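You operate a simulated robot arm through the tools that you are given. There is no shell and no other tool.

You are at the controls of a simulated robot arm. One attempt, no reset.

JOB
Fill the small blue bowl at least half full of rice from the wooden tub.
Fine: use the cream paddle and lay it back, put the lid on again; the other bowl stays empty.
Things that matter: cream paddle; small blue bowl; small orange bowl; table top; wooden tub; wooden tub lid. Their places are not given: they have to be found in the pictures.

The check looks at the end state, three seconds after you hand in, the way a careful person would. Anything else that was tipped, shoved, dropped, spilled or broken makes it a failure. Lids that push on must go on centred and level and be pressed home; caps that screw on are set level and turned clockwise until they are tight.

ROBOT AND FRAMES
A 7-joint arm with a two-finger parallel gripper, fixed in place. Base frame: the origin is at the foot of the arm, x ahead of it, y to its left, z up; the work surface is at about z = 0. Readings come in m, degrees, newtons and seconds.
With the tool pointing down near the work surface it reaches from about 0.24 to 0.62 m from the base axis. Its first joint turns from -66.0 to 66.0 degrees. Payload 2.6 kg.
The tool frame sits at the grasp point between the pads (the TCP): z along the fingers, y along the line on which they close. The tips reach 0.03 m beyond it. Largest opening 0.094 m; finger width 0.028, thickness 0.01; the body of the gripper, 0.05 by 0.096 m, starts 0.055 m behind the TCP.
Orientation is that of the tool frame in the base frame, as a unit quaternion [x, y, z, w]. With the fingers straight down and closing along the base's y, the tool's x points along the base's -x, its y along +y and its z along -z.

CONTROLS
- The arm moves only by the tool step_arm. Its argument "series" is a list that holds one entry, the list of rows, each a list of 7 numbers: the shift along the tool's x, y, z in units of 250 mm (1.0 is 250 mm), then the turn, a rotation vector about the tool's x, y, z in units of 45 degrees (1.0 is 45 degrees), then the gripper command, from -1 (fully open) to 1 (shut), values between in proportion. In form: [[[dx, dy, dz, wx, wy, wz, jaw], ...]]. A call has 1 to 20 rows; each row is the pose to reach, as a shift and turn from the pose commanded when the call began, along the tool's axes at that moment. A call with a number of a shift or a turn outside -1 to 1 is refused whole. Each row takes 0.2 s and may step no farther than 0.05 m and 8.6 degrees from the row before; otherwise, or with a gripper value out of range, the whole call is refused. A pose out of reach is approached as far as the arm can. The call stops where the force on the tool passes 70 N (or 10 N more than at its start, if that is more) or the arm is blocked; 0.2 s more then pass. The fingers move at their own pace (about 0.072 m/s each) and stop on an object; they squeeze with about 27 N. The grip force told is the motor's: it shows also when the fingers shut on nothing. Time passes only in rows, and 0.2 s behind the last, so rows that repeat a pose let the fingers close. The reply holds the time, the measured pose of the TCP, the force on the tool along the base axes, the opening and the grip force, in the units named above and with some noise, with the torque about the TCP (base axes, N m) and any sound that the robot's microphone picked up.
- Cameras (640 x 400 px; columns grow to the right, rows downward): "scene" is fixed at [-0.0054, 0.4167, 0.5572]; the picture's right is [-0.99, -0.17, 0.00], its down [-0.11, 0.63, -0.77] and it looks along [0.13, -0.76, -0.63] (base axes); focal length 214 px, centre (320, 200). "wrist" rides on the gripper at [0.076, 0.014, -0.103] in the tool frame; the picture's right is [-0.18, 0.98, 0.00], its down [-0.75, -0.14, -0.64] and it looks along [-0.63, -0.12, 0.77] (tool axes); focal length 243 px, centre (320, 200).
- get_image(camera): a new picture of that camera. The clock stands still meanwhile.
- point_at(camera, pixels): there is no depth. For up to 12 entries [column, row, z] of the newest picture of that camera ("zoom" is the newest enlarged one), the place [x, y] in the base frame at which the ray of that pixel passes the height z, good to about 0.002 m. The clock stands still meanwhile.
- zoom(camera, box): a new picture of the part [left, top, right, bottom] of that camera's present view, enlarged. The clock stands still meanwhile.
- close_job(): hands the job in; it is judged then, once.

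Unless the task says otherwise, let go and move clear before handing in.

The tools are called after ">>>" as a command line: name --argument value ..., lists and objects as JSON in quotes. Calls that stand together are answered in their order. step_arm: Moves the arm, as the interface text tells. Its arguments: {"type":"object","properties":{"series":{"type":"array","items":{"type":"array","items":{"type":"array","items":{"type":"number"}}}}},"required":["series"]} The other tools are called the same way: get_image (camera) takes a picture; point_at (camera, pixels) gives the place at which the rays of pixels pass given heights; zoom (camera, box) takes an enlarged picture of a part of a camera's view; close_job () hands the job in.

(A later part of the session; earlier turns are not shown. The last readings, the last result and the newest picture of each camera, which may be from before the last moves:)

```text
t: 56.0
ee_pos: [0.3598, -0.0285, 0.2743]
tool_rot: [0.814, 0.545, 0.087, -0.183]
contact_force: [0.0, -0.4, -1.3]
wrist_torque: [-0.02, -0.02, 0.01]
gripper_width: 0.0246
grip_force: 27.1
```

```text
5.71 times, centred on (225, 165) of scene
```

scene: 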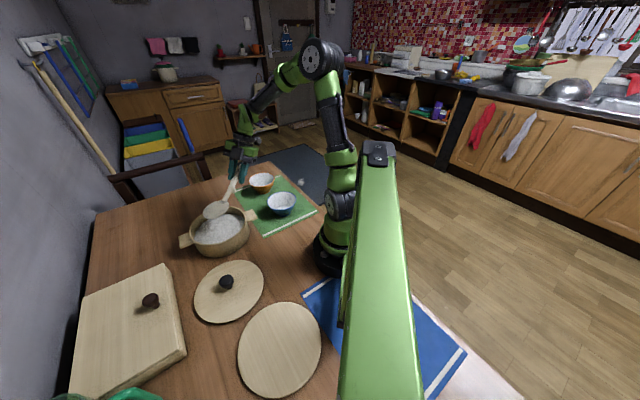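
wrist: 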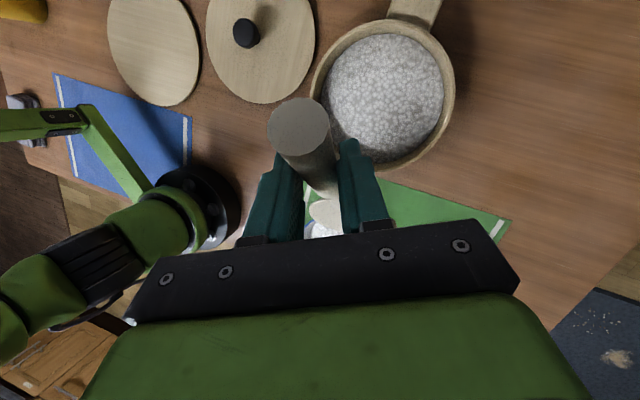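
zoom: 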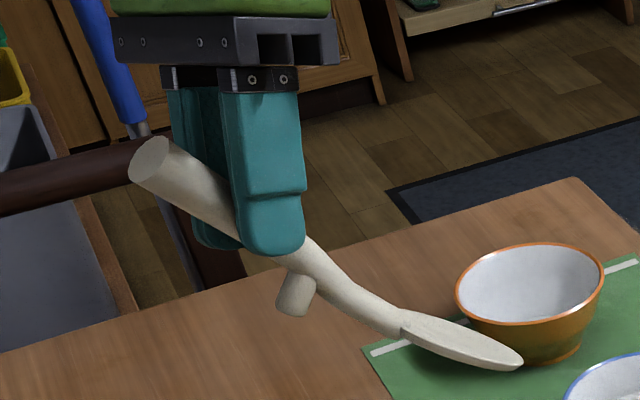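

The head is where the model says (about (0.311,-0.092,0.147)), so no meaningful slip. I'll move over the tub's start point for the second scoop.

>>> step_arm --series '[[[0.107, 0.041, 0.031, 0, 0, 0, 1], [0.214, 0.082, 0.061, 0, 0, 0, 1], [0.321, 0.124, 0.092, 0, 0, 0, 1], [0.428, 0.165, 0.122, 0, 0, 0, 1], [0.535, 0.2062, 0.1531, 0, 0, 0, 1], [0.506, 0.2235, 0.2316, 0, 0, 0, 1], [0.4768, 0.2409, 0.3101, 0, 0, 0, 1], [0.4768, 0.2409, 0.3101, 0, 0, 0, 1]]]'

>>> zoom --camera "scene" --box '[145, 150, 295, 260]'

>>> get_image --camera "wrist"

```text
t: 57.8
ee_pos: [0.4559, 0.0838, 0.2315]
tool_rot: [0.813, 0.545, 0.088, -0.183]
contact_force: [-0.5, 0.7, -0.1]
wrist_torque: [0.05, -0.01, -0.03]
gripper_width: 0.0249
grip_force: 26.8
```

```text
3.64 times, centred on (220, 205) of scene
```

zoom: 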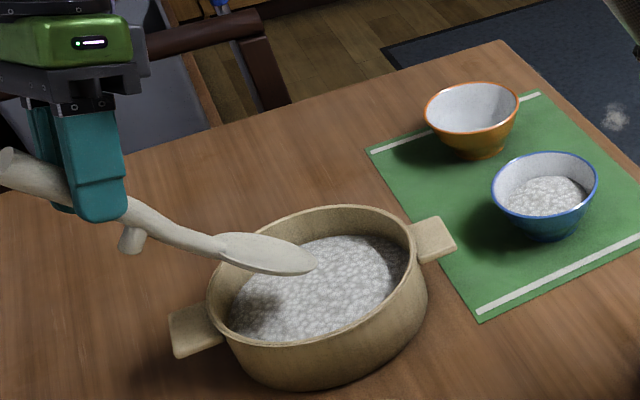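

```text
taken
```

wrist: 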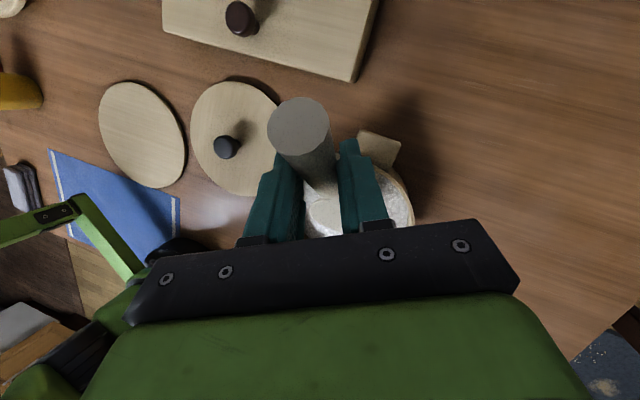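

The head is over the rice at the planned start, (0.403,0.020). I'll descend 58 mm as before.

>>> step_arm --series '[[[-0.02, 0.012, 0.053, 0, 0, 0, 1], [-0.04, 0.024, 0.106, 0, 0, 0, 1], [-0.06, 0.035, 0.159, 0, 0, 0, 1], [-0.08, 0.047, 0.213, 0, 0, 0, 1], [-0.08, 0.047, 0.213, 0, 0, 0, 1]]]'

>>> zoom --camera "scene" --box '[145, 150, 295, 260]'

```text
t: 59.0
ee_pos: [0.4571, 0.0821, 0.1735]
tool_rot: [0.813, 0.545, 0.088, -0.183]
contact_force: [0.9, 0.9, -0.9]
wrist_torque: [0.0, -0.01, -0.01]
gripper_width: 0.0248
grip_force: 27.2
```

```text
3.64 times, centred on (220, 205) of scene
```

zoom: 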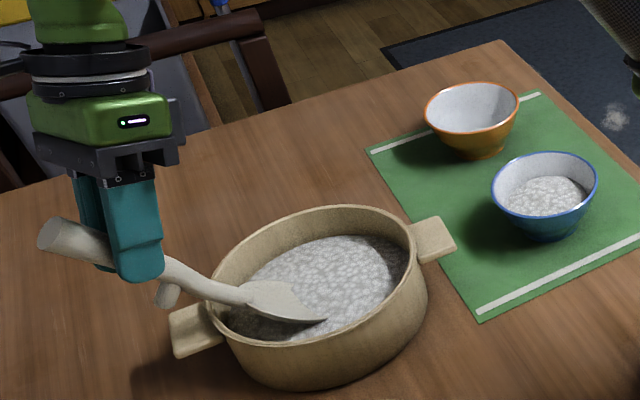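

Tip is in the rice and forces are nil. I'll run the same scooping arc as the first time (40°→25°).

>>> step_arm --series '[[[-0.0412, -0.0018, 0.0088, 0, 0, 0, 1], [-0.0734, 0.0007, 0.0305, 0.0043, -0.0428, 0.0111, 1], [-0.0983, 0.0043, 0.0538, 0.0107, -0.107, 0.0278, 1], [-0.1196, 0.0078, 0.0755, 0.0172, -0.1712, 0.0444, 1], [-0.1364, 0.0084, 0.0843, 0.0215, -0.214, 0.0556, 1], [-0.1417, 0.008, 0.085, 0.0258, -0.2567, 0.0667, 1], [-0.129, 0.0101, 0.088, 0.0322, -0.3209, 0.0833, 1], [-0.129, 0.0101, 0.088, 0.0322, -0.3209, 0.0833, 1]]]'

>>> zoom --camera "scene" --box '[145, 150, 295, 260]'

```text
t: 60.8
ee_pos: [0.4463, 0.062, 0.1412]
tool_rot: [0.833, 0.538, -0.028, -0.125]
contact_force: [-0.4, 0.3, -0.1]
wrist_torque: [0.05, -0.05, 0.01]
gripper_width: 0.022
grip_force: 27.1
```

```text
3.64 times, centred on (220, 205) of scene
```

zoom: 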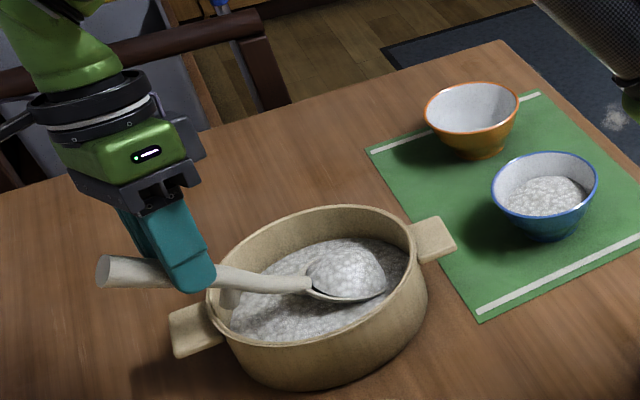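

The jaw reading dropped to 0.022, which suggests the paddle slid back in the grip during this scoop. I'll look closely before moving on.

>>> zoom --camera "scene" --box '[160, 185, 270, 260]'

>>> get_image --camera "wrist"

```text
5.33 times, centred on (215, 222) of scene
```

zoom: 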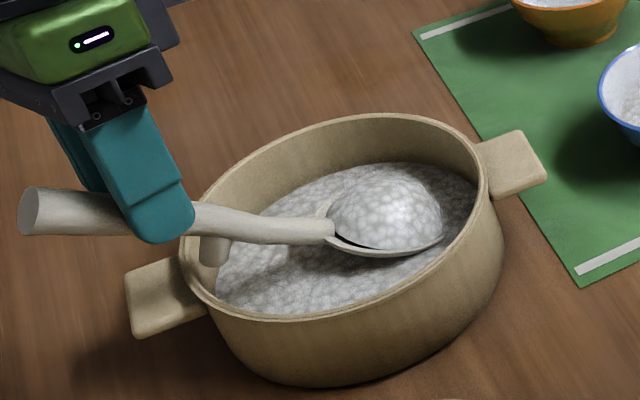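

```text
taken
```

wrist: 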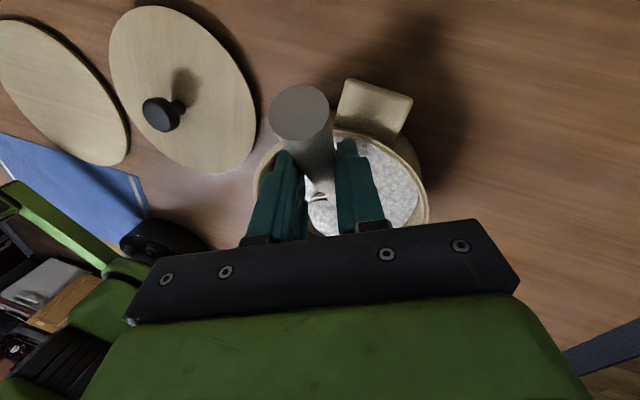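

The handle end has moved in the wrist view from row 127 to row 112, so the paddle has rotated a few degrees nose-up and crept toward the fingertips; continuing to carry with this grip would be risky. Since it is inside the tub, I'll lower it until head and handle rest on tub and rim, then re-seat the grip there.

>>> step_arm --series '[[[-0.0018, 0.0048, 0.0193, 0, 0, 0, 1], [-0.0035, 0.0095, 0.0387, 0, 0, 0, 1], [-0.0035, 0.0095, 0.0387, 0, 0, 0, 1]]]'

>>> zoom --camera "scene" --box '[160, 185, 270, 260]'

```text
t: 61.6
ee_pos: [0.4458, 0.0627, 0.1337]
tool_rot: [0.833, 0.538, -0.027, -0.125]
contact_force: [-1.6, -1.8, 12.2]
wrist_torque: [-0.06, 0.29, 0.04]
gripper_width: 0.0221
grip_force: 26.5
```

```text
5.33 times, centred on (215, 222) of scene
```

zoom: 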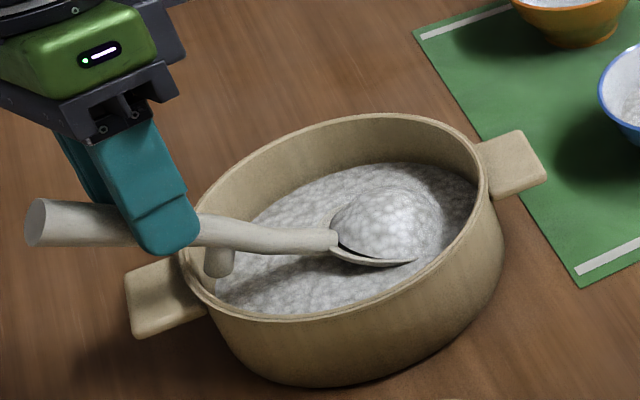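

Now 12 N of support at the rim, about 2 cm from the TCP: the handle rests on the tub's rim with the peg just inside. I'll ease off slightly and open the jaws just a little (to about 0.037 m) to let the paddle settle.

>>> step_arm --series '[[[0.001, -0.002, -0.008, 0, 0, 0, 1], [0.001, -0.002, -0.008, 0, 0, 0, 0.45], [0.001, -0.002, -0.008, 0, 0, 0, 0.2], [0.001, -0.002, -0.008, 0, 0, 0, 0.2], [0.001, -0.002, -0.008, 0, 0, 0, 0.2]]]'

>>> zoom --camera "scene" --box '[160, 185, 270, 260]'

>>> get_image --camera "wrist"

```text
t: 62.8
ee_pos: [0.4468, 0.0633, 0.1334]
tool_rot: [0.833, 0.538, -0.028, -0.126]
contact_force: [-0.5, -0.1, -0.3]
wrist_torque: [-0.02, 0.01, 0.0]
gripper_width: 0.0376
grip_force: 0.0
```

```text
5.33 times, centred on (215, 222) of scene
```

zoom: 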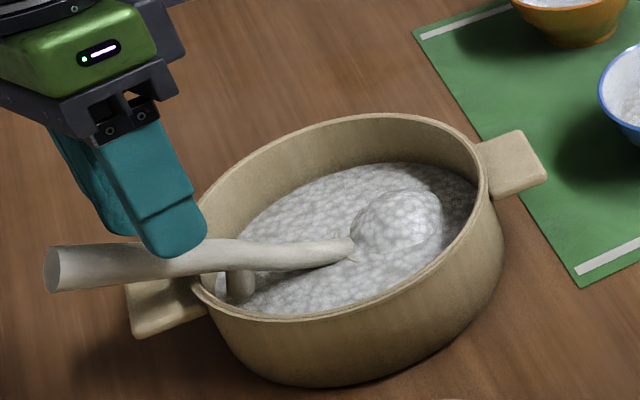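

```text
taken
```

wrist: 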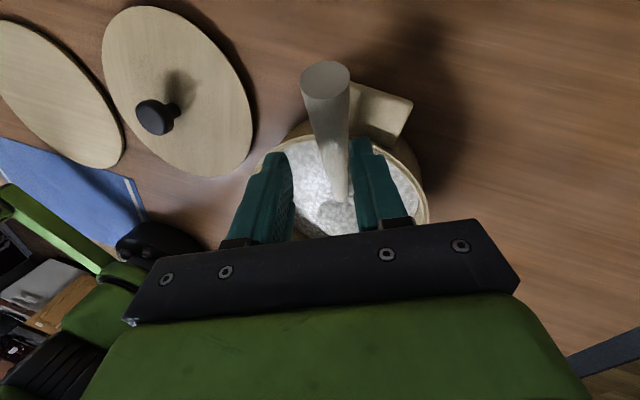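

The paddle settled safely: head down in the rice, peg just inside the wall, handle lying over the rim at zoom (55–340,245–270). I'll triangulate the handle from both cameras for a deeper re-grasp.

>>> point_at --camera "zoom" --pixels '[[53, 270, 0.09], [53, 270, 0.1], [53, 270, 0.11], [200, 258, 0.075], [200, 258, 0.085], [200, 258, 0.095], [345, 246, 0.04], [345, 246, 0.05], [120, 262, 0.09], [120, 262, 0.1]]'

>>> point_at --camera "wrist" --pixels '[[325, 76, 0.09], [325, 76, 0.1], [325, 76, 0.11], [331, 130, 0.08], [331, 130, 0.09], [331, 130, 0.1], [338, 200, 0.04], [338, 200, 0.05]]'

>>> zoom --camera "wrist" --box '[230, 40, 450, 240]'

```text
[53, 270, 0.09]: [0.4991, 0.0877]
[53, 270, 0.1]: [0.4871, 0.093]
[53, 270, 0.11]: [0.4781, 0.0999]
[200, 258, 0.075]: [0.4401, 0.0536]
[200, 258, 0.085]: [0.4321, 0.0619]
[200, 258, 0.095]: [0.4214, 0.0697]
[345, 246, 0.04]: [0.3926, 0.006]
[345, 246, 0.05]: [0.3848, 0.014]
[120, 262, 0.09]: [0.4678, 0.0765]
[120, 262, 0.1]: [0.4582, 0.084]
```

```text
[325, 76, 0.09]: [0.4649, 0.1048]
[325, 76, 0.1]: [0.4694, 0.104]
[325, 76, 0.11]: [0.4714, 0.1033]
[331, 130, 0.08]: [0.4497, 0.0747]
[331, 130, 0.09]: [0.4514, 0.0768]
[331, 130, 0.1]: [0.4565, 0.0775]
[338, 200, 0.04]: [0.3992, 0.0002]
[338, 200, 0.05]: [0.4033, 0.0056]
```

```text
2.00 times, centred on (340, 140) of wrist
```

zoom: 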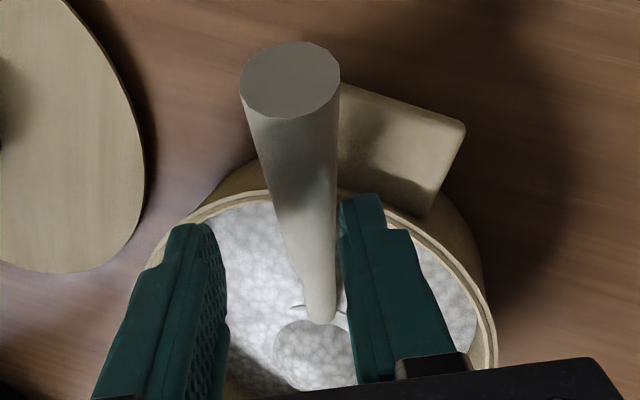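

The handle end is at about (0.473,0.103,0.114), sloping 29° down to the head, so there is room for a deeper grip 3 cm from its end. I'll rise clear, open a bit more, and turn the tool to match the handle.

>>> step_arm --series '[[[0.007, -0.019, -0.0773, 0, 0, 0, 0.2], [0.0106, -0.0286, -0.116, 0, 0, 0, -0.15], [0.044, -0.004, -0.104, 0.0048, -0.0697, 0.05, -0.15], [0.077, 0.0203, -0.092, 0.0096, -0.139, 0.1, -0.15], [0.11, 0.0448, -0.0796, 0.0144, -0.209, 0.15, -0.15], [0.11, 0.0448, -0.0796, 0.0144, -0.209, 0.15, -0.15]]]'

>>> get_image --camera "wrist"

>>> zoom --camera "scene" --box '[150, 170, 270, 260]'

```text
t: 64.2
ee_pos: [0.4713, 0.0797, 0.1536]
tool_rot: [0.858, 0.496, -0.108, -0.084]
contact_force: [-0.3, -0.7, 0.1]
wrist_torque: [-0.02, -0.03, 0.03]
gripper_width: 0.0542
grip_force: 0.0
```

```text
taken
```

wrist: 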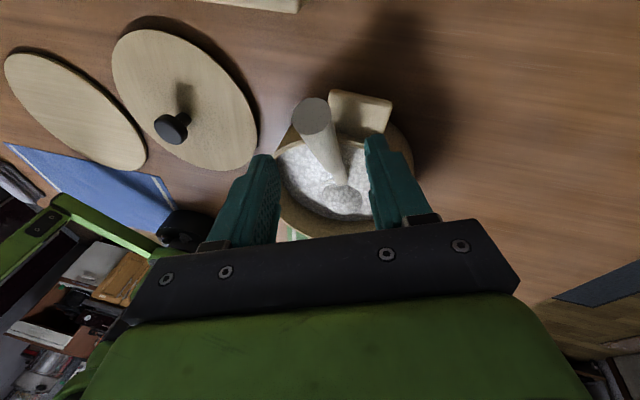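

```text
4.44 times, centred on (210, 215) of scene
```

zoom: 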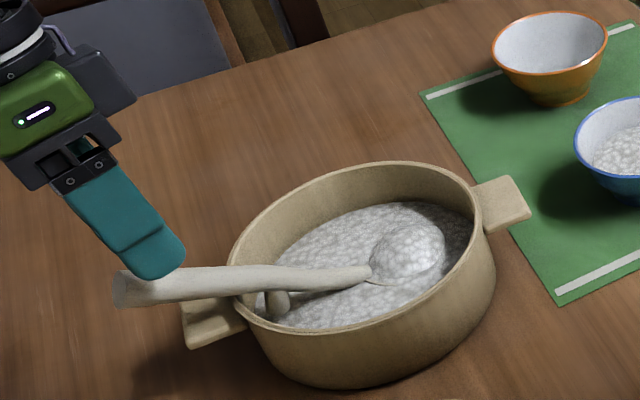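

The handle axis in the wrist view passes near (321,140), where the planned grip point should appear. I'll verify the end point in both views.

>>> point_at --camera "zoom" --pixels '[[122, 290, 0.1], [122, 290, 0.11], [122, 290, 0.115], [170, 286, 0.1], [170, 286, 0.09]]'

>>> point_at --camera "wrist" --pixels '[[312, 114, 0.1], [312, 114, 0.11], [312, 114, 0.115], [321, 140, 0.09], [321, 140, 0.1], [337, 182, 0.045]]'

>>> zoom --camera "wrist" --box '[240, 70, 420, 220]'

```text
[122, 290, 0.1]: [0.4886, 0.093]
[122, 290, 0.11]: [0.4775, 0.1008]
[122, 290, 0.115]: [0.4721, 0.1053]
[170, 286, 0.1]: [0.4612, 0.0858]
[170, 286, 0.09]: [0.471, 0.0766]
```

```text
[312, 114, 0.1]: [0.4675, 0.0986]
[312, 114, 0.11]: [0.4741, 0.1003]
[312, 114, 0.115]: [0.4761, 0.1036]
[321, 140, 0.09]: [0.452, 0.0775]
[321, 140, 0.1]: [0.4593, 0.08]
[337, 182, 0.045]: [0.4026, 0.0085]
```

```text
2.67 times, centred on (330, 145) of wrist
```

zoom: 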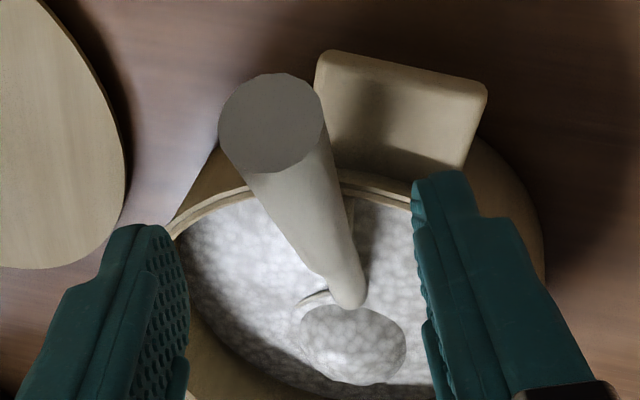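

The end is at (0.475,0.102,0.112) and the grip line is well centred between the fingers. Before advancing I'll check the tub lug's height, since one fingertip will pass near it.

>>> zoom --camera "scene" --box '[150, 170, 270, 260]'

>>> point_at --camera "wrist" --pixels '[[392, 105, 0.04], [392, 105, 0.05], [392, 105, 0.06], [333, 90, 0.04], [333, 90, 0.05], [333, 90, 0.06]]'

>>> point_at --camera "scene" --pixels '[[179, 239, 0.04], [179, 239, 0.05], [179, 239, 0.06]]'

```text
4.44 times, centred on (210, 215) of scene
```

zoom: 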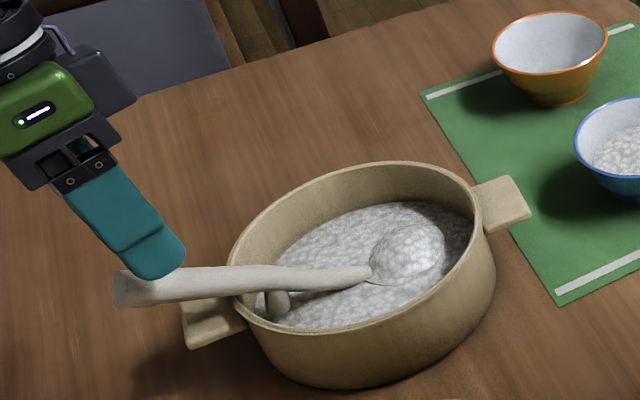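

```text
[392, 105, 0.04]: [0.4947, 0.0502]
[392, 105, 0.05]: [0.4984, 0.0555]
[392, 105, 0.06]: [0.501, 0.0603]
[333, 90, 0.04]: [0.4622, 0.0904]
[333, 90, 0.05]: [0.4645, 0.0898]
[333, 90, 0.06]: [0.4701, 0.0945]
```

```text
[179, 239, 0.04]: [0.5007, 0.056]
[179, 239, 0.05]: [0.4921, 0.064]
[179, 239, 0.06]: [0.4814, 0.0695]
```

The lug's top is at z≈0.043, leaving more than 1 cm under the fingertip. I'll advance 53 mm along the tool axis, straddling the handle.

>>> step_arm --series '[[[0, 0.003, 0.06, 0, 0, 0, -0.15], [0, 0.003, 0.12, 0, 0, 0, -0.15], [0, 0.003, 0.17, 0, 0, 0, -0.15], [0, 0.003, 0.2136, 0, 0, 0, -0.15], [0, 0.003, 0.2136, 0, 0, 0, -0.15]]]'

>>> zoom --camera "wrist" --box '[220, 40, 440, 240]'

>>> zoom --camera "scene" --box '[150, 170, 270, 260]'

```text
t: 65.4
ee_pos: [0.4577, 0.0815, 0.102]
tool_rot: [0.857, 0.497, -0.107, -0.084]
contact_force: [-0.5, 0.0, 1.1]
wrist_torque: [-0.01, -0.04, -0.01]
gripper_width: 0.0542
grip_force: 0.0
```

```text
2.00 times, centred on (330, 140) of wrist
```

zoom: 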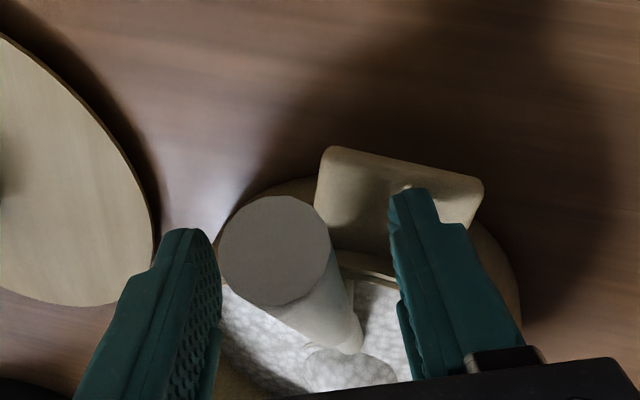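

```text
4.44 times, centred on (210, 215) of scene
```

zoom: 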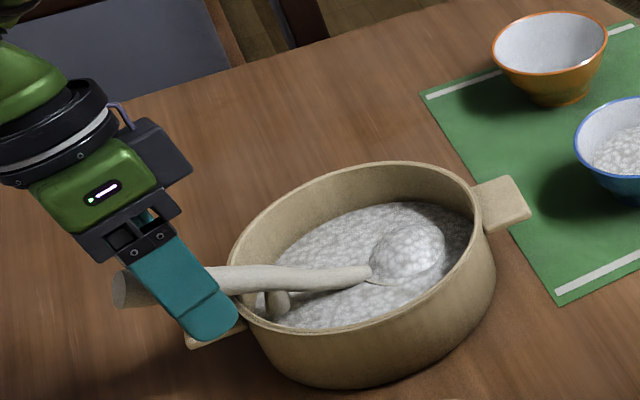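

The handle sits well inside the finger pads now. I'll close.

>>> step_arm --series '[[[0, 0, 0, 0, 0, 0, 0.3], [0, 0, 0, 0, 0, 0, 1], [0, 0, 0, 0, 0, 0, 1], [0, 0, 0, 0, 0, 0, 1], [0, 0, 0, 0, 0, 0, 1]]]'

>>> zoom --camera "wrist" --box '[220, 40, 440, 240]'

>>> zoom --camera "scene" --box '[150, 170, 270, 260]'

```text
t: 66.6
ee_pos: [0.4575, 0.0818, 0.1019]
tool_rot: [0.857, 0.497, -0.108, -0.084]
contact_force: [-0.5, -0.2, 0.4]
wrist_torque: [0.06, -0.07, 0.01]
gripper_width: 0.0265
grip_force: 26.8
```

```text
2.00 times, centred on (330, 140) of wrist
```

zoom: 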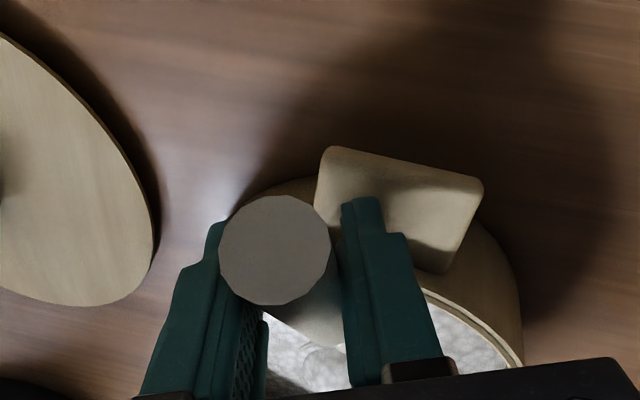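

```text
4.44 times, centred on (210, 215) of scene
```

zoom: 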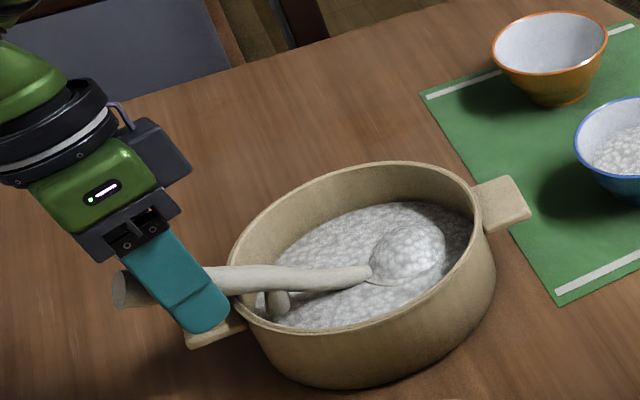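

The grip is now full-diameter (0.0265) and deep. I'll lift straight up while levelling the paddle (14°→0°), so the peg clears the rim from inside, and see how much rice it carries.

>>> step_arm --series '[[[-0.0029, -0.0072, -0.0277, 0, 0, 0, 1], [0.0049, -0.0108, -0.0447, 0.0038, -0.0429, 0.0108, 1], [0.0169, -0.0127, -0.0563, 0.0096, -0.1074, 0.027, 1], [0.0271, -0.0163, -0.0743, 0.0153, -0.1718, 0.0432, 1], [0.0349, -0.0209, -0.0955, 0.0211, -0.2362, 0.0594, 1], [0.0407, -0.0266, -0.12, 0.0268, -0.3006, 0.0756, 1], [0.0407, -0.0266, -0.12, 0.0268, -0.3006, 0.0756, 1]]]'

>>> zoom --camera "scene" --box '[150, 170, 270, 260]'

```text
t: 68.2
ee_pos: [0.4649, 0.0921, 0.13]
tool_rot: [0.852, 0.476, -0.216, -0.03]
contact_force: [-0.5, -0.2, -1.1]
wrist_torque: [0.12, -0.09, -0.04]
gripper_width: 0.0262
grip_force: 27.4
```

```text
4.44 times, centred on (210, 215) of scene
```

zoom: 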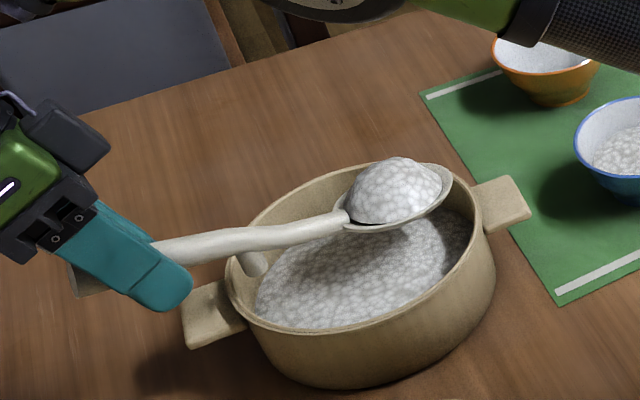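

A full heap sits level on the paddle (zoom (395,195)), grip steady at 0.0262. I'll lift straight up 5 cm to clear the rim with the peg.

>>> step_arm --series '[[[-0.0226, -0.0171, -0.0603, 0, 0, 0, 1], [-0.0453, -0.0343, -0.1207, 0, 0, 0, 1], [-0.0679, -0.0514, -0.181, 0, 0, 0, 1], [-0.0679, -0.0514, -0.181, 0, 0, 0, 1]]]'

>>> get_image --camera "scene"

>>> zoom --camera "scene" --box '[150, 150, 310, 260]'

```text
t: 69.2
ee_pos: [0.4653, 0.0914, 0.181]
tool_rot: [0.852, 0.476, -0.215, -0.031]
contact_force: [0.9, 0.2, -0.9]
wrist_torque: [0.09, -0.05, 0.02]
gripper_width: 0.0266
grip_force: 27.1
```

```text
taken
```

scene: 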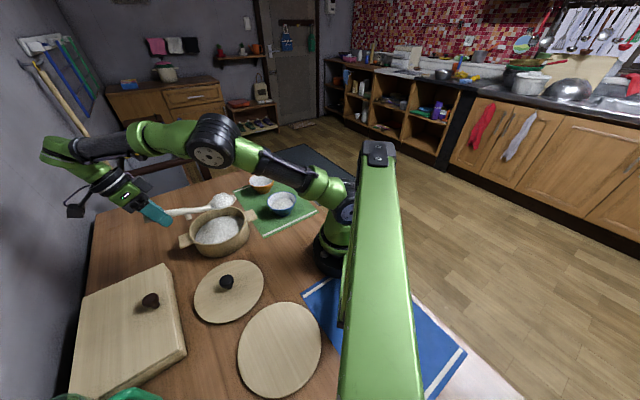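

```text
3.64 times, centred on (230, 205) of scene
```

zoom: 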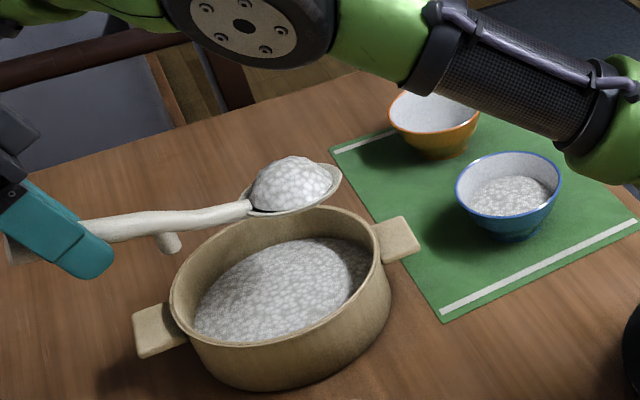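

The heap is intact and clear of the rim. I'll carry it level to just behind the blue bowl's centre, along the same approach as the first pour.

>>> step_arm --series '[[[-0.05, -0.009, 0.031, 0, 0, 0, 1], [-0.14, -0.024, 0.086, 0, 0, 0, 1], [-0.235, -0.041, 0.144, 0, 0, 0, 1], [-0.33, -0.057, 0.202, 0, 0, 0, 1], [-0.425, -0.073, 0.26, 0, 0, 0, 1], [-0.52, -0.09, 0.319, 0, 0, 0, 1], [-0.58, -0.1, 0.355, 0, 0, 0, 1], [-0.613, -0.106, 0.3756, 0, 0, 0, 1], [-0.613, -0.106, 0.3756, 0, 0, 0, 1]]]'

>>> zoom --camera "scene" --box '[200, 140, 340, 240]'

>>> zoom --camera "scene" --box '[240, 160, 310, 220]'

```text
t: 71.2
ee_pos: [0.3355, -0.0354, 0.1545]
tool_rot: [0.852, 0.477, -0.215, -0.031]
contact_force: [-0.7, 0.1, -1.2]
wrist_torque: [0.13, -0.04, 0.01]
gripper_width: 0.0262
grip_force: 27.0
```

```text
4.00 times, centred on (270, 190) of scene
```

zoom: 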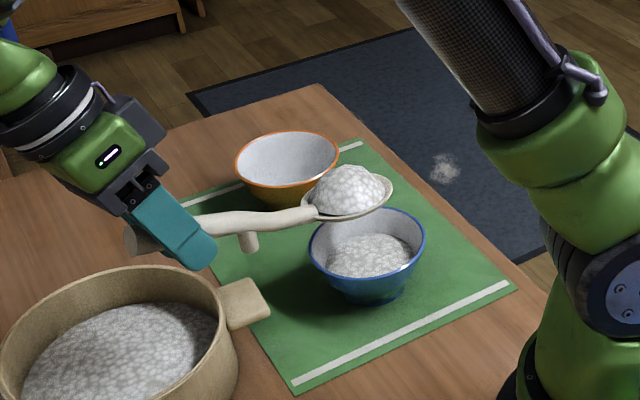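

```text
6.67 times, centred on (275, 190) of scene
```

zoom: 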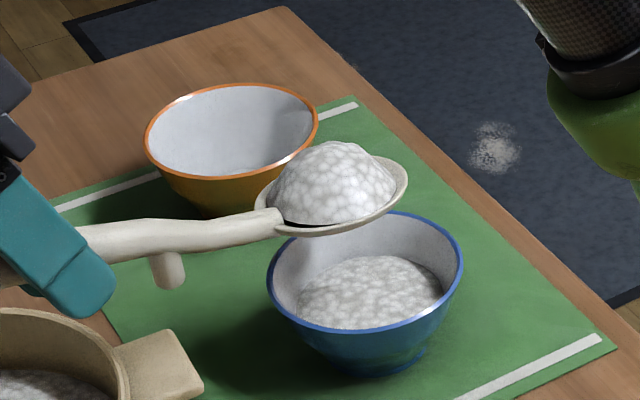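

The heap is over the bowl in nearly the same place as the first time. I'll tip to 40° about the head.

>>> step_arm --series '[[[-0.0528, -0.0213, -0.0661, -0.015, 0.1717, -0.0433, 1], [-0.1142, -0.0413, -0.1245, -0.03, 0.3433, -0.0865, 1], [-0.1837, -0.0599, -0.1737, -0.045, 0.515, -0.1298, 1], [-0.26, -0.0764, -0.2126, -0.06, 0.6866, -0.1731, 1], [-0.3414, -0.0906, -0.241, -0.0749, 0.8583, -0.2164, 1], [-0.3414, -0.0906, -0.241, -0.0749, 0.8583, -0.2164, 1]]]'

>>> zoom --camera "scene" --box '[220, 130, 340, 220]'

```text
t: 72.6
ee_pos: [0.3049, -0.0837, 0.2426]
tool_rot: [0.832, 0.515, 0.098, -0.18]
contact_force: [0.5, 0.7, 0.1]
wrist_torque: [0.06, -0.03, 0.02]
gripper_width: 0.0264
grip_force: 27.0
```

```text
4.44 times, centred on (280, 175) of scene
```

zoom: 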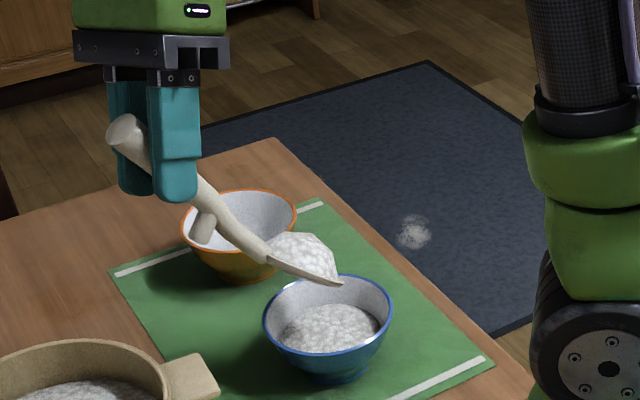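

Tip at zoom (343,286), over the bowl as before. I'll tip on to 64° in small steps.

>>> step_arm --series '[[[-0.0261, -0.0107, -0.0333, -0.0076, 0.0858, -0.0216, 1], [-0.0522, -0.0215, -0.0667, -0.0153, 0.1716, -0.0431, 1], [-0.0829, -0.0315, -0.0958, -0.0229, 0.2574, -0.0647, 1], [-0.1136, -0.0416, -0.125, -0.0306, 0.3432, -0.0862, 1], [-0.1483, -0.0509, -0.1497, -0.0382, 0.429, -0.1078, 1], [-0.183, -0.0602, -0.1744, -0.0459, 0.5148, -0.1293, 1], [-0.183, -0.0602, -0.1744, -0.0459, 0.5148, -0.1293, 1], [-0.183, -0.0602, -0.1744, -0.0459, 0.5148, -0.1293, 1]]]'

>>> zoom --camera "scene" --box '[220, 130, 340, 220]'

>>> zoom --camera "scene" --box '[255, 175, 315, 220]'

```text
t: 74.4
ee_pos: [0.2702, -0.1314, 0.2709]
tool_rot: [0.773, 0.508, 0.28, -0.259]
contact_force: [-0.2, -0.2, -0.7]
wrist_torque: [0.0, -0.01, -0.02]
gripper_width: 0.026
grip_force: 26.8
```

```text
4.44 times, centred on (280, 175) of scene
```

zoom: 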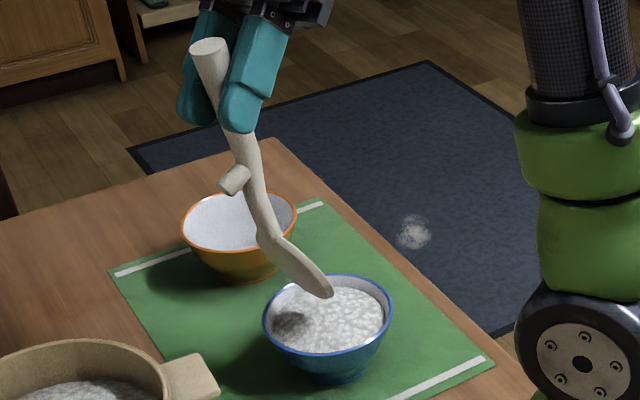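

```text
8.89 times, centred on (285, 198) of scene
```

zoom: 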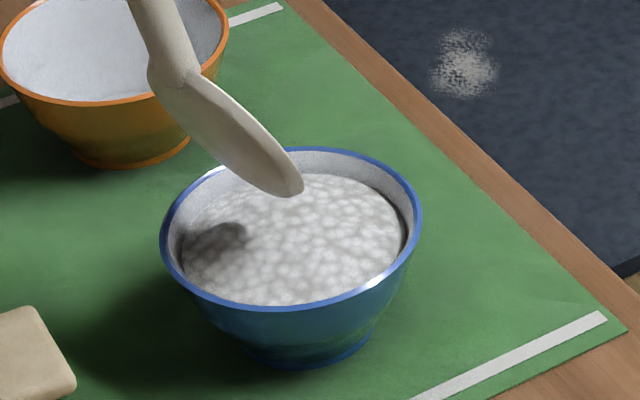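

The blue bowl is now clearly more than half full (surface about three-quarters up, roughly 60% by volume) with nothing spilled, and the paddle is empty. Next I lift clear and un-tip the paddle to carry it back.

>>> step_arm --series '[[[0.0418, -0.007, -0.0427, 0, 0, 0, 1], [0.0974, -0.0162, -0.0996, 0, 0, 0, 1], [0.1476, 0.0293, -0.0146, 0.0129, -0.1434, 0.0359, 1], [0.1978, 0.0749, 0.0705, 0.0257, -0.2868, 0.0718, 1], [0.248, 0.1204, 0.1555, 0.0386, -0.4302, 0.1077, 1], [0.2982, 0.1659, 0.2405, 0.0515, -0.5736, 0.1435, 1], [0.3484, 0.2115, 0.3256, 0.0643, -0.717, 0.1794, 1], [0.3986, 0.257, 0.4106, 0.0772, -0.8604, 0.2153, 1], [0.3986, 0.257, 0.4106, 0.0772, -0.8604, 0.2153, 1]]]'

>>> get_image --camera "scene"

>>> zoom --camera "scene" --box '[160, 130, 320, 250]'

```text
t: 76.4
ee_pos: [0.381, -0.0208, 0.2592]
tool_rot: [0.853, 0.506, -0.03, -0.121]
contact_force: [0.3, 0.7, -0.7]
wrist_torque: [0.02, -0.01, -0.01]
gripper_width: 0.026
grip_force: 27.7
```

```text
taken
```

scene: 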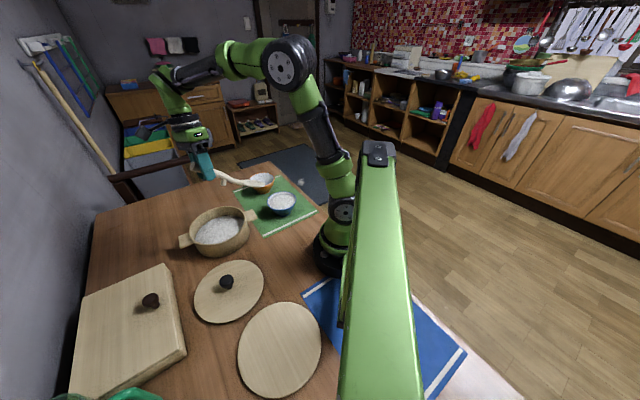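

```text
3.33 times, centred on (240, 190) of scene
```

zoom: 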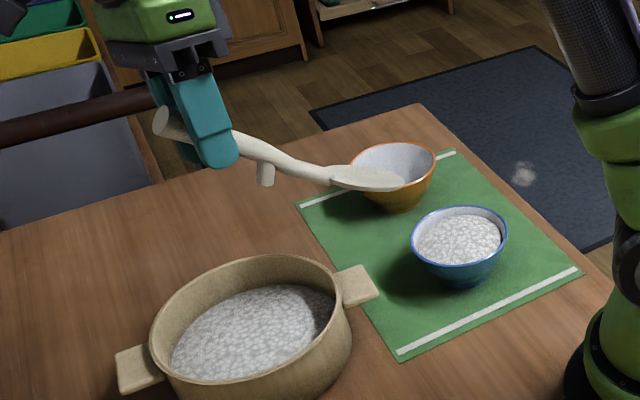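

The bowl's fill is plain to see and everything else is in place. I'll level the paddle and shift to the roomy spot for turning it back.

>>> step_arm --series '[[[-0.063, 0.063, 0.021, 0.011, -0.129, 0.032, 1], [-0.125, 0.126, 0.042, 0.022, -0.257, 0.065, 1], [-0.188, 0.19, 0.063, 0.033, -0.386, 0.097, 1], [-0.2508, 0.2527, 0.0844, 0.0445, -0.5147, 0.1292, 1], [-0.2508, 0.2527, 0.0844, 0.0445, -0.5147, 0.1292, 1]]]'

```text
t: 77.6
ee_pos: [0.4007, -0.1009, 0.2192]
tool_rot: [0.851, 0.477, -0.216, -0.03]
contact_force: [-0.2, -0.7, -0.5]
wrist_torque: [0.03, -0.05, 0.03]
gripper_width: 0.0263
grip_force: 27.3
```

Level at (0.401,-0.101,0.219). I'll yaw it back counter-clockwise in 45° portions.

>>> step_arm --series '[[[0, 0, 0, -0.056, -0.043, -0.151, 1], [0, 0, 0, -0.112, -0.086, -0.302, 1], [0, 0, 0, -0.169, -0.129, -0.453, 1], [0, 0, 0, -0.225, -0.171, -0.603, 1], [0, 0, 0, -0.281, -0.214, -0.754, 1], [0, 0, 0, -0.337, -0.257, -0.905, 1], [0, 0, 0, -0.337, -0.257, -0.905, 1]]]'

>>> step_arm --series '[[[0, 0, 0, -0.056, -0.043, -0.151, 1], [0, 0, 0, -0.112, -0.086, -0.302, 1], [0, 0, 0, -0.169, -0.129, -0.453, 1], [0, 0, 0, -0.225, -0.171, -0.603, 1], [0, 0, 0, -0.281, -0.214, -0.754, 1], [0, 0, 0, -0.337, -0.257, -0.905, 1], [0, 0, 0, -0.337, -0.257, -0.905, 1]]]'

```text
t: 79.2
ee_pos: [0.3998, -0.1006, 0.2195]
tool_rot: [0.603, 0.767, -0.21, 0.053]
contact_force: [-0.8, 0.4, 0.0]
wrist_torque: [0.06, 0.01, 0.03]
gripper_width: 0.0261
grip_force: 26.5
```

```text
t: 80.8
ee_pos: [0.3998, -0.1005, 0.2201]
tool_rot: [0.264, 0.94, -0.173, 0.13]
contact_force: [0.2, 0.2, -0.8]
wrist_torque: [0.03, 0.07, 0.02]
gripper_width: 0.0261
grip_force: 27.1
```

Pose readings follow the commands. Two more portions.

>>> step_arm --series '[[[0, 0, 0, -0.056, -0.043, -0.151, 1], [0, 0, 0, -0.112, -0.086, -0.302, 1], [0, 0, 0, -0.169, -0.129, -0.453, 1], [0, 0, 0, -0.225, -0.171, -0.603, 1], [0, 0, 0, -0.281, -0.214, -0.754, 1], [0, 0, 0, -0.337, -0.257, -0.905, 1], [0, 0, 0, -0.337, -0.257, -0.905, 1]]]'

>>> step_arm --series '[[[0, 0, 0, -0.056, -0.043, -0.151, 1], [0, 0, 0, -0.112, -0.086, -0.302, 1], [0, 0, 0, -0.169, -0.129, -0.453, 1], [0, 0, 0, -0.225, -0.171, -0.603, 1], [0, 0, 0, -0.281, -0.214, -0.754, 1], [0, 0, 0, -0.337, -0.257, -0.905, 1], [0, 0, 0, -0.337, -0.257, -0.905, 1]]]'

>>> zoom --camera "scene" --box '[140, 120, 320, 250]'

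```text
t: 82.4
ee_pos: [0.4008, -0.1012, 0.2194]
tool_rot: [-0.116, 0.969, -0.109, 0.188]
contact_force: [0.5, -0.2, -0.5]
wrist_torque: [-0.04, 0.03, 0.0]
gripper_width: 0.0262
grip_force: 26.9
```

```text
t: 84.0
ee_pos: [0.4003, -0.1013, 0.2201]
tool_rot: [-0.476, 0.852, -0.031, 0.215]
contact_force: [0.3, 0.3, -1.1]
wrist_torque: [-0.04, 0.04, 0.0]
gripper_width: 0.0258
grip_force: 27.1
```

```text
3.08 times, centred on (230, 185) of scene
```

zoom: 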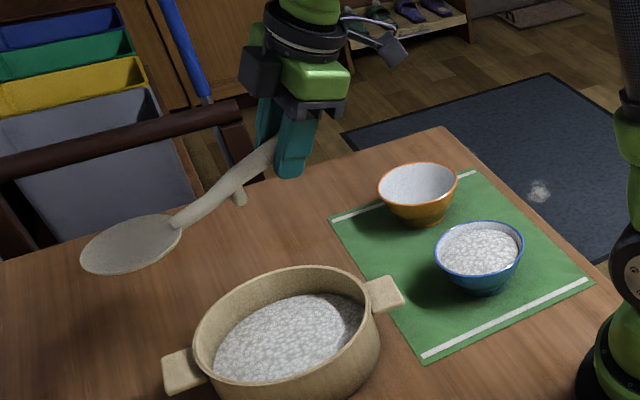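

The empty paddle is level and clean. I'll finish the yaw (34°) while moving out toward its original place.

>>> step_arm --series '[[[0.0457, -0.0714, 0.0298, -0.0509, -0.0389, -0.1368, 1], [0.0914, -0.1427, 0.0597, -0.1018, -0.0778, -0.2735, 1], [0.137, -0.2141, 0.0895, -0.1527, -0.1167, -0.4103, 1], [0.1827, -0.2854, 0.1194, -0.2036, -0.1556, -0.547, 1], [0.2284, -0.3568, 0.1492, -0.2545, -0.1945, -0.6838, 1], [0.2284, -0.3568, 0.1492, -0.2545, -0.1945, -0.6838, 1]]]'

>>> zoom --camera "scene" --box '[140, 120, 320, 250]'

```text
t: 85.4
ee_pos: [0.4614, -0.1908, 0.1895]
tool_rot: [0.704, -0.676, -0.034, -0.215]
contact_force: [-0.5, 0.2, -0.2]
wrist_torque: [-0.02, 0.03, -0.01]
gripper_width: 0.026
grip_force: 27.0
```

```text
3.08 times, centred on (230, 185) of scene
```

zoom: 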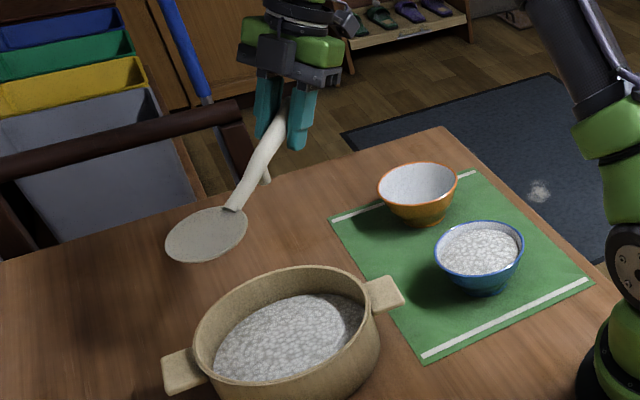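

The paddle is back in its original heading. I'll move it above its old resting place at about z=0.12.

>>> step_arm --series '[[[0.0967, -0.0356, 0.0353, 0, 0, 0, 1], [0.1934, -0.0713, 0.0706, 0, 0, 0, 1], [0.29, -0.1069, 0.106, 0, 0, 0, 1], [0.3867, -0.1426, 0.1413, 0, 0, 0, 1], [0.4834, -0.1782, 0.1766, 0, 0, 0, 1], [0.4834, -0.1782, 0.1766, 0, 0, 0, 1]]]'

>>> zoom --camera "scene" --box '[160, 130, 290, 220]'

>>> get_image --camera "wrist"

```text
t: 86.8
ee_pos: [0.5251, -0.2892, 0.1191]
tool_rot: [0.704, -0.676, -0.033, -0.214]
contact_force: [-0.6, 0.4, 0.3]
wrist_torque: [-0.1, 0.01, 0.0]
gripper_width: 0.0262
grip_force: 27.0
```

```text
4.44 times, centred on (225, 175) of scene
```

zoom: 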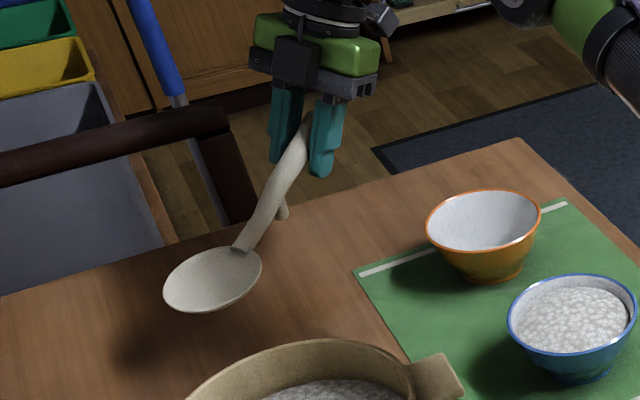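

```text
taken
```

wrist: 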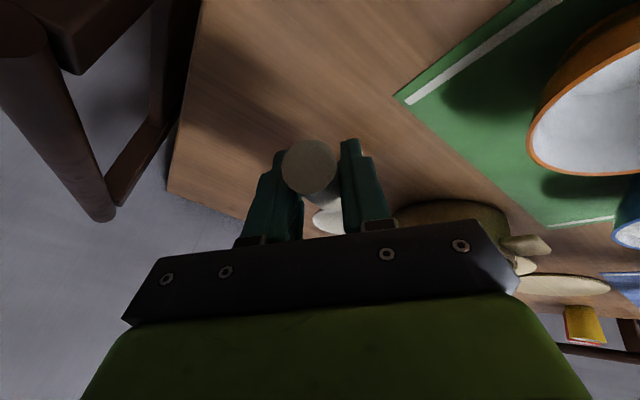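

The paddle hangs above its old spot. I'll lower it to TCP z≈0.056 and check.

>>> step_arm --series '[[[0.0213, 0.0162, 0.057, 0, 0, 0, 1], [0.0427, 0.0324, 0.114, 0, 0, 0, 1], [0.064, 0.0485, 0.1711, 0, 0, 0, 1], [0.0853, 0.0647, 0.2281, 0, 0, 0, 1], [0.0853, 0.0647, 0.2281, 0, 0, 0, 1]]]'

>>> zoom --camera "scene" --box '[180, 140, 270, 215]'

```text
t: 88.0
ee_pos: [0.525, -0.2893, 0.056]
tool_rot: [0.704, -0.676, -0.034, -0.215]
contact_force: [-0.9, 0.2, -0.5]
wrist_torque: [0.04, 0.02, 0.03]
gripper_width: 0.026
grip_force: 26.6
```

```text
5.33 times, centred on (225, 178) of scene
```

zoom: 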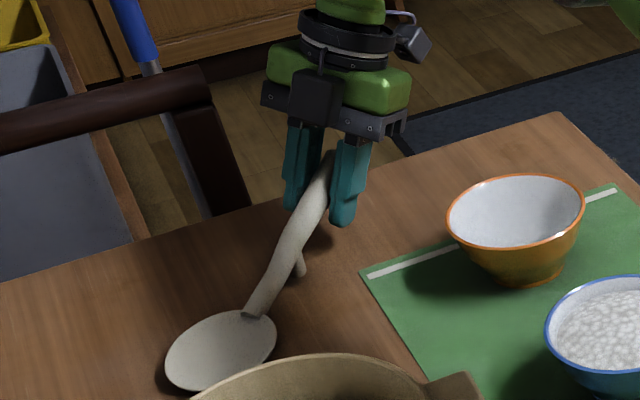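

The head is nearly touching the table and the peg is close. I'll creep down 4 mm.

>>> step_arm --series '[[[0.0027, 0.0021, 0.0072, 0, 0, 0, 1], [0.0054, 0.0041, 0.0145, 0, 0, 0, 1], [0.0054, 0.0041, 0.0145, 0, 0, 0, 1]]]'

>>> zoom --camera "scene" --box '[190, 160, 250, 215]'

```text
t: 88.8
ee_pos: [0.5245, -0.2882, 0.0536]
tool_rot: [0.704, -0.676, -0.033, -0.215]
contact_force: [-1.1, -0.9, 4.1]
wrist_torque: [0.64, 0.09, 0.09]
gripper_width: 0.026
grip_force: 28.0
```

```text
7.27 times, centred on (220, 188) of scene
```

zoom: 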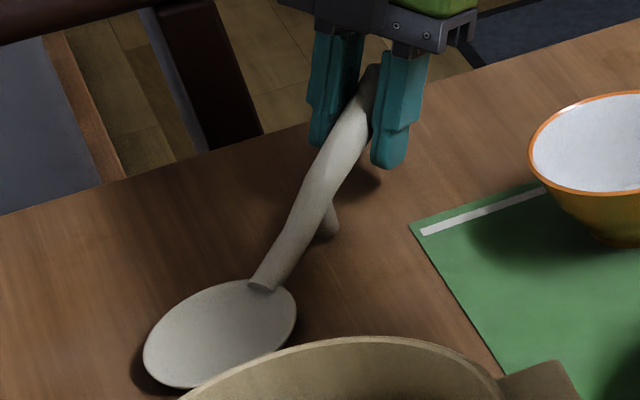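

4 N with 0.64 N·m about x means the head's tip touches first, so the paddle is about 3° nose-down. I'll lower the handle while rotating nose-up about the tip, 2° first.

>>> step_arm --series '[[[0.0035, 0.0026, 0.0092, 0.0019, -0.0215, 0.0054, 1], [0.007, 0.0053, 0.0185, 0.0037, -0.043, 0.0108, 1], [0.007, 0.0053, 0.0185, 0.0037, -0.043, 0.0108, 1]]]'

>>> zoom --camera "scene" --box '[190, 160, 250, 215]'

```text
t: 89.6
ee_pos: [0.524, -0.289, 0.0473]
tool_rot: [0.701, -0.675, -0.046, -0.227]
contact_force: [0.7, 0.2, -1.2]
wrist_torque: [-0.04, 0.01, -0.02]
gripper_width: 0.0259
grip_force: 26.1
```

```text
7.27 times, centred on (220, 188) of scene
```

zoom: 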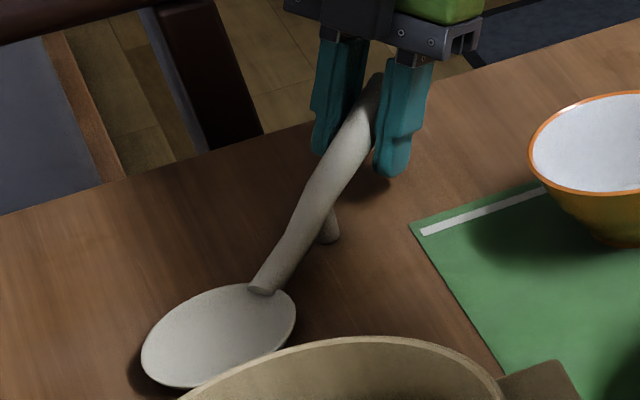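

Contact has gone (force back to weight only), so both ends are just above the table. I'll lower 3 mm more and read the torque.

>>> step_arm --series '[[[0.002, 0.0015, 0.0054, 0, 0, 0, 1], [0.0041, 0.0031, 0.0109, 0, 0, 0, 1], [0.0041, 0.0031, 0.0109, 0, 0, 0, 1]]]'

```text
t: 90.4
ee_pos: [0.5244, -0.2894, 0.0464]
tool_rot: [0.7, -0.675, -0.044, -0.228]
contact_force: [0.3, -0.7, 9.0]
wrist_torque: [0.43, 0.04, 0.04]
gripper_width: 0.0256
grip_force: 26.7
```

9 N at a lever of about 5 cm: the peg is now on the table, with the head level at it. I'll ease off 1 mm, open just enough to free the handle, and withdraw along the tool axis.

>>> step_arm --series '[[[-0.0014, -0.001, -0.0036, 0, 0, 0, 1], [-0.0014, -0.001, -0.0036, 0, 0, 0, 0.4], [-0.0014, -0.001, -0.0036, 0, 0, 0, 0.1], [-0.0014, -0.001, -0.0036, 0, 0, 0, 0.05], [-0.0014, -0.001, -0.0036, 0, 0, 0, 0.05]]]'

>>> zoom --camera "scene" --box '[190, 160, 250, 215]'

>>> zoom --camera "wrist" --box '[220, 40, 440, 240]'

```text
t: 91.6
ee_pos: [0.5242, -0.2891, 0.0462]
tool_rot: [0.7, -0.675, -0.045, -0.227]
contact_force: [-0.6, 0.6, 0.6]
wrist_torque: [-0.02, 0.0, -0.02]
gripper_width: 0.0445
grip_force: 0.1
```

```text
7.27 times, centred on (220, 188) of scene
```

zoom: 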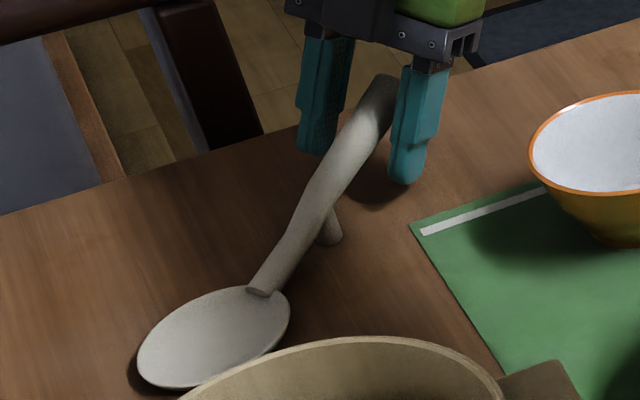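

```text
2.00 times, centred on (330, 140) of wrist
```

zoom: 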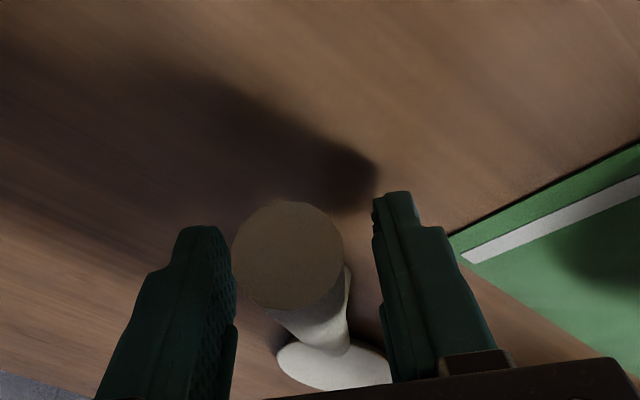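

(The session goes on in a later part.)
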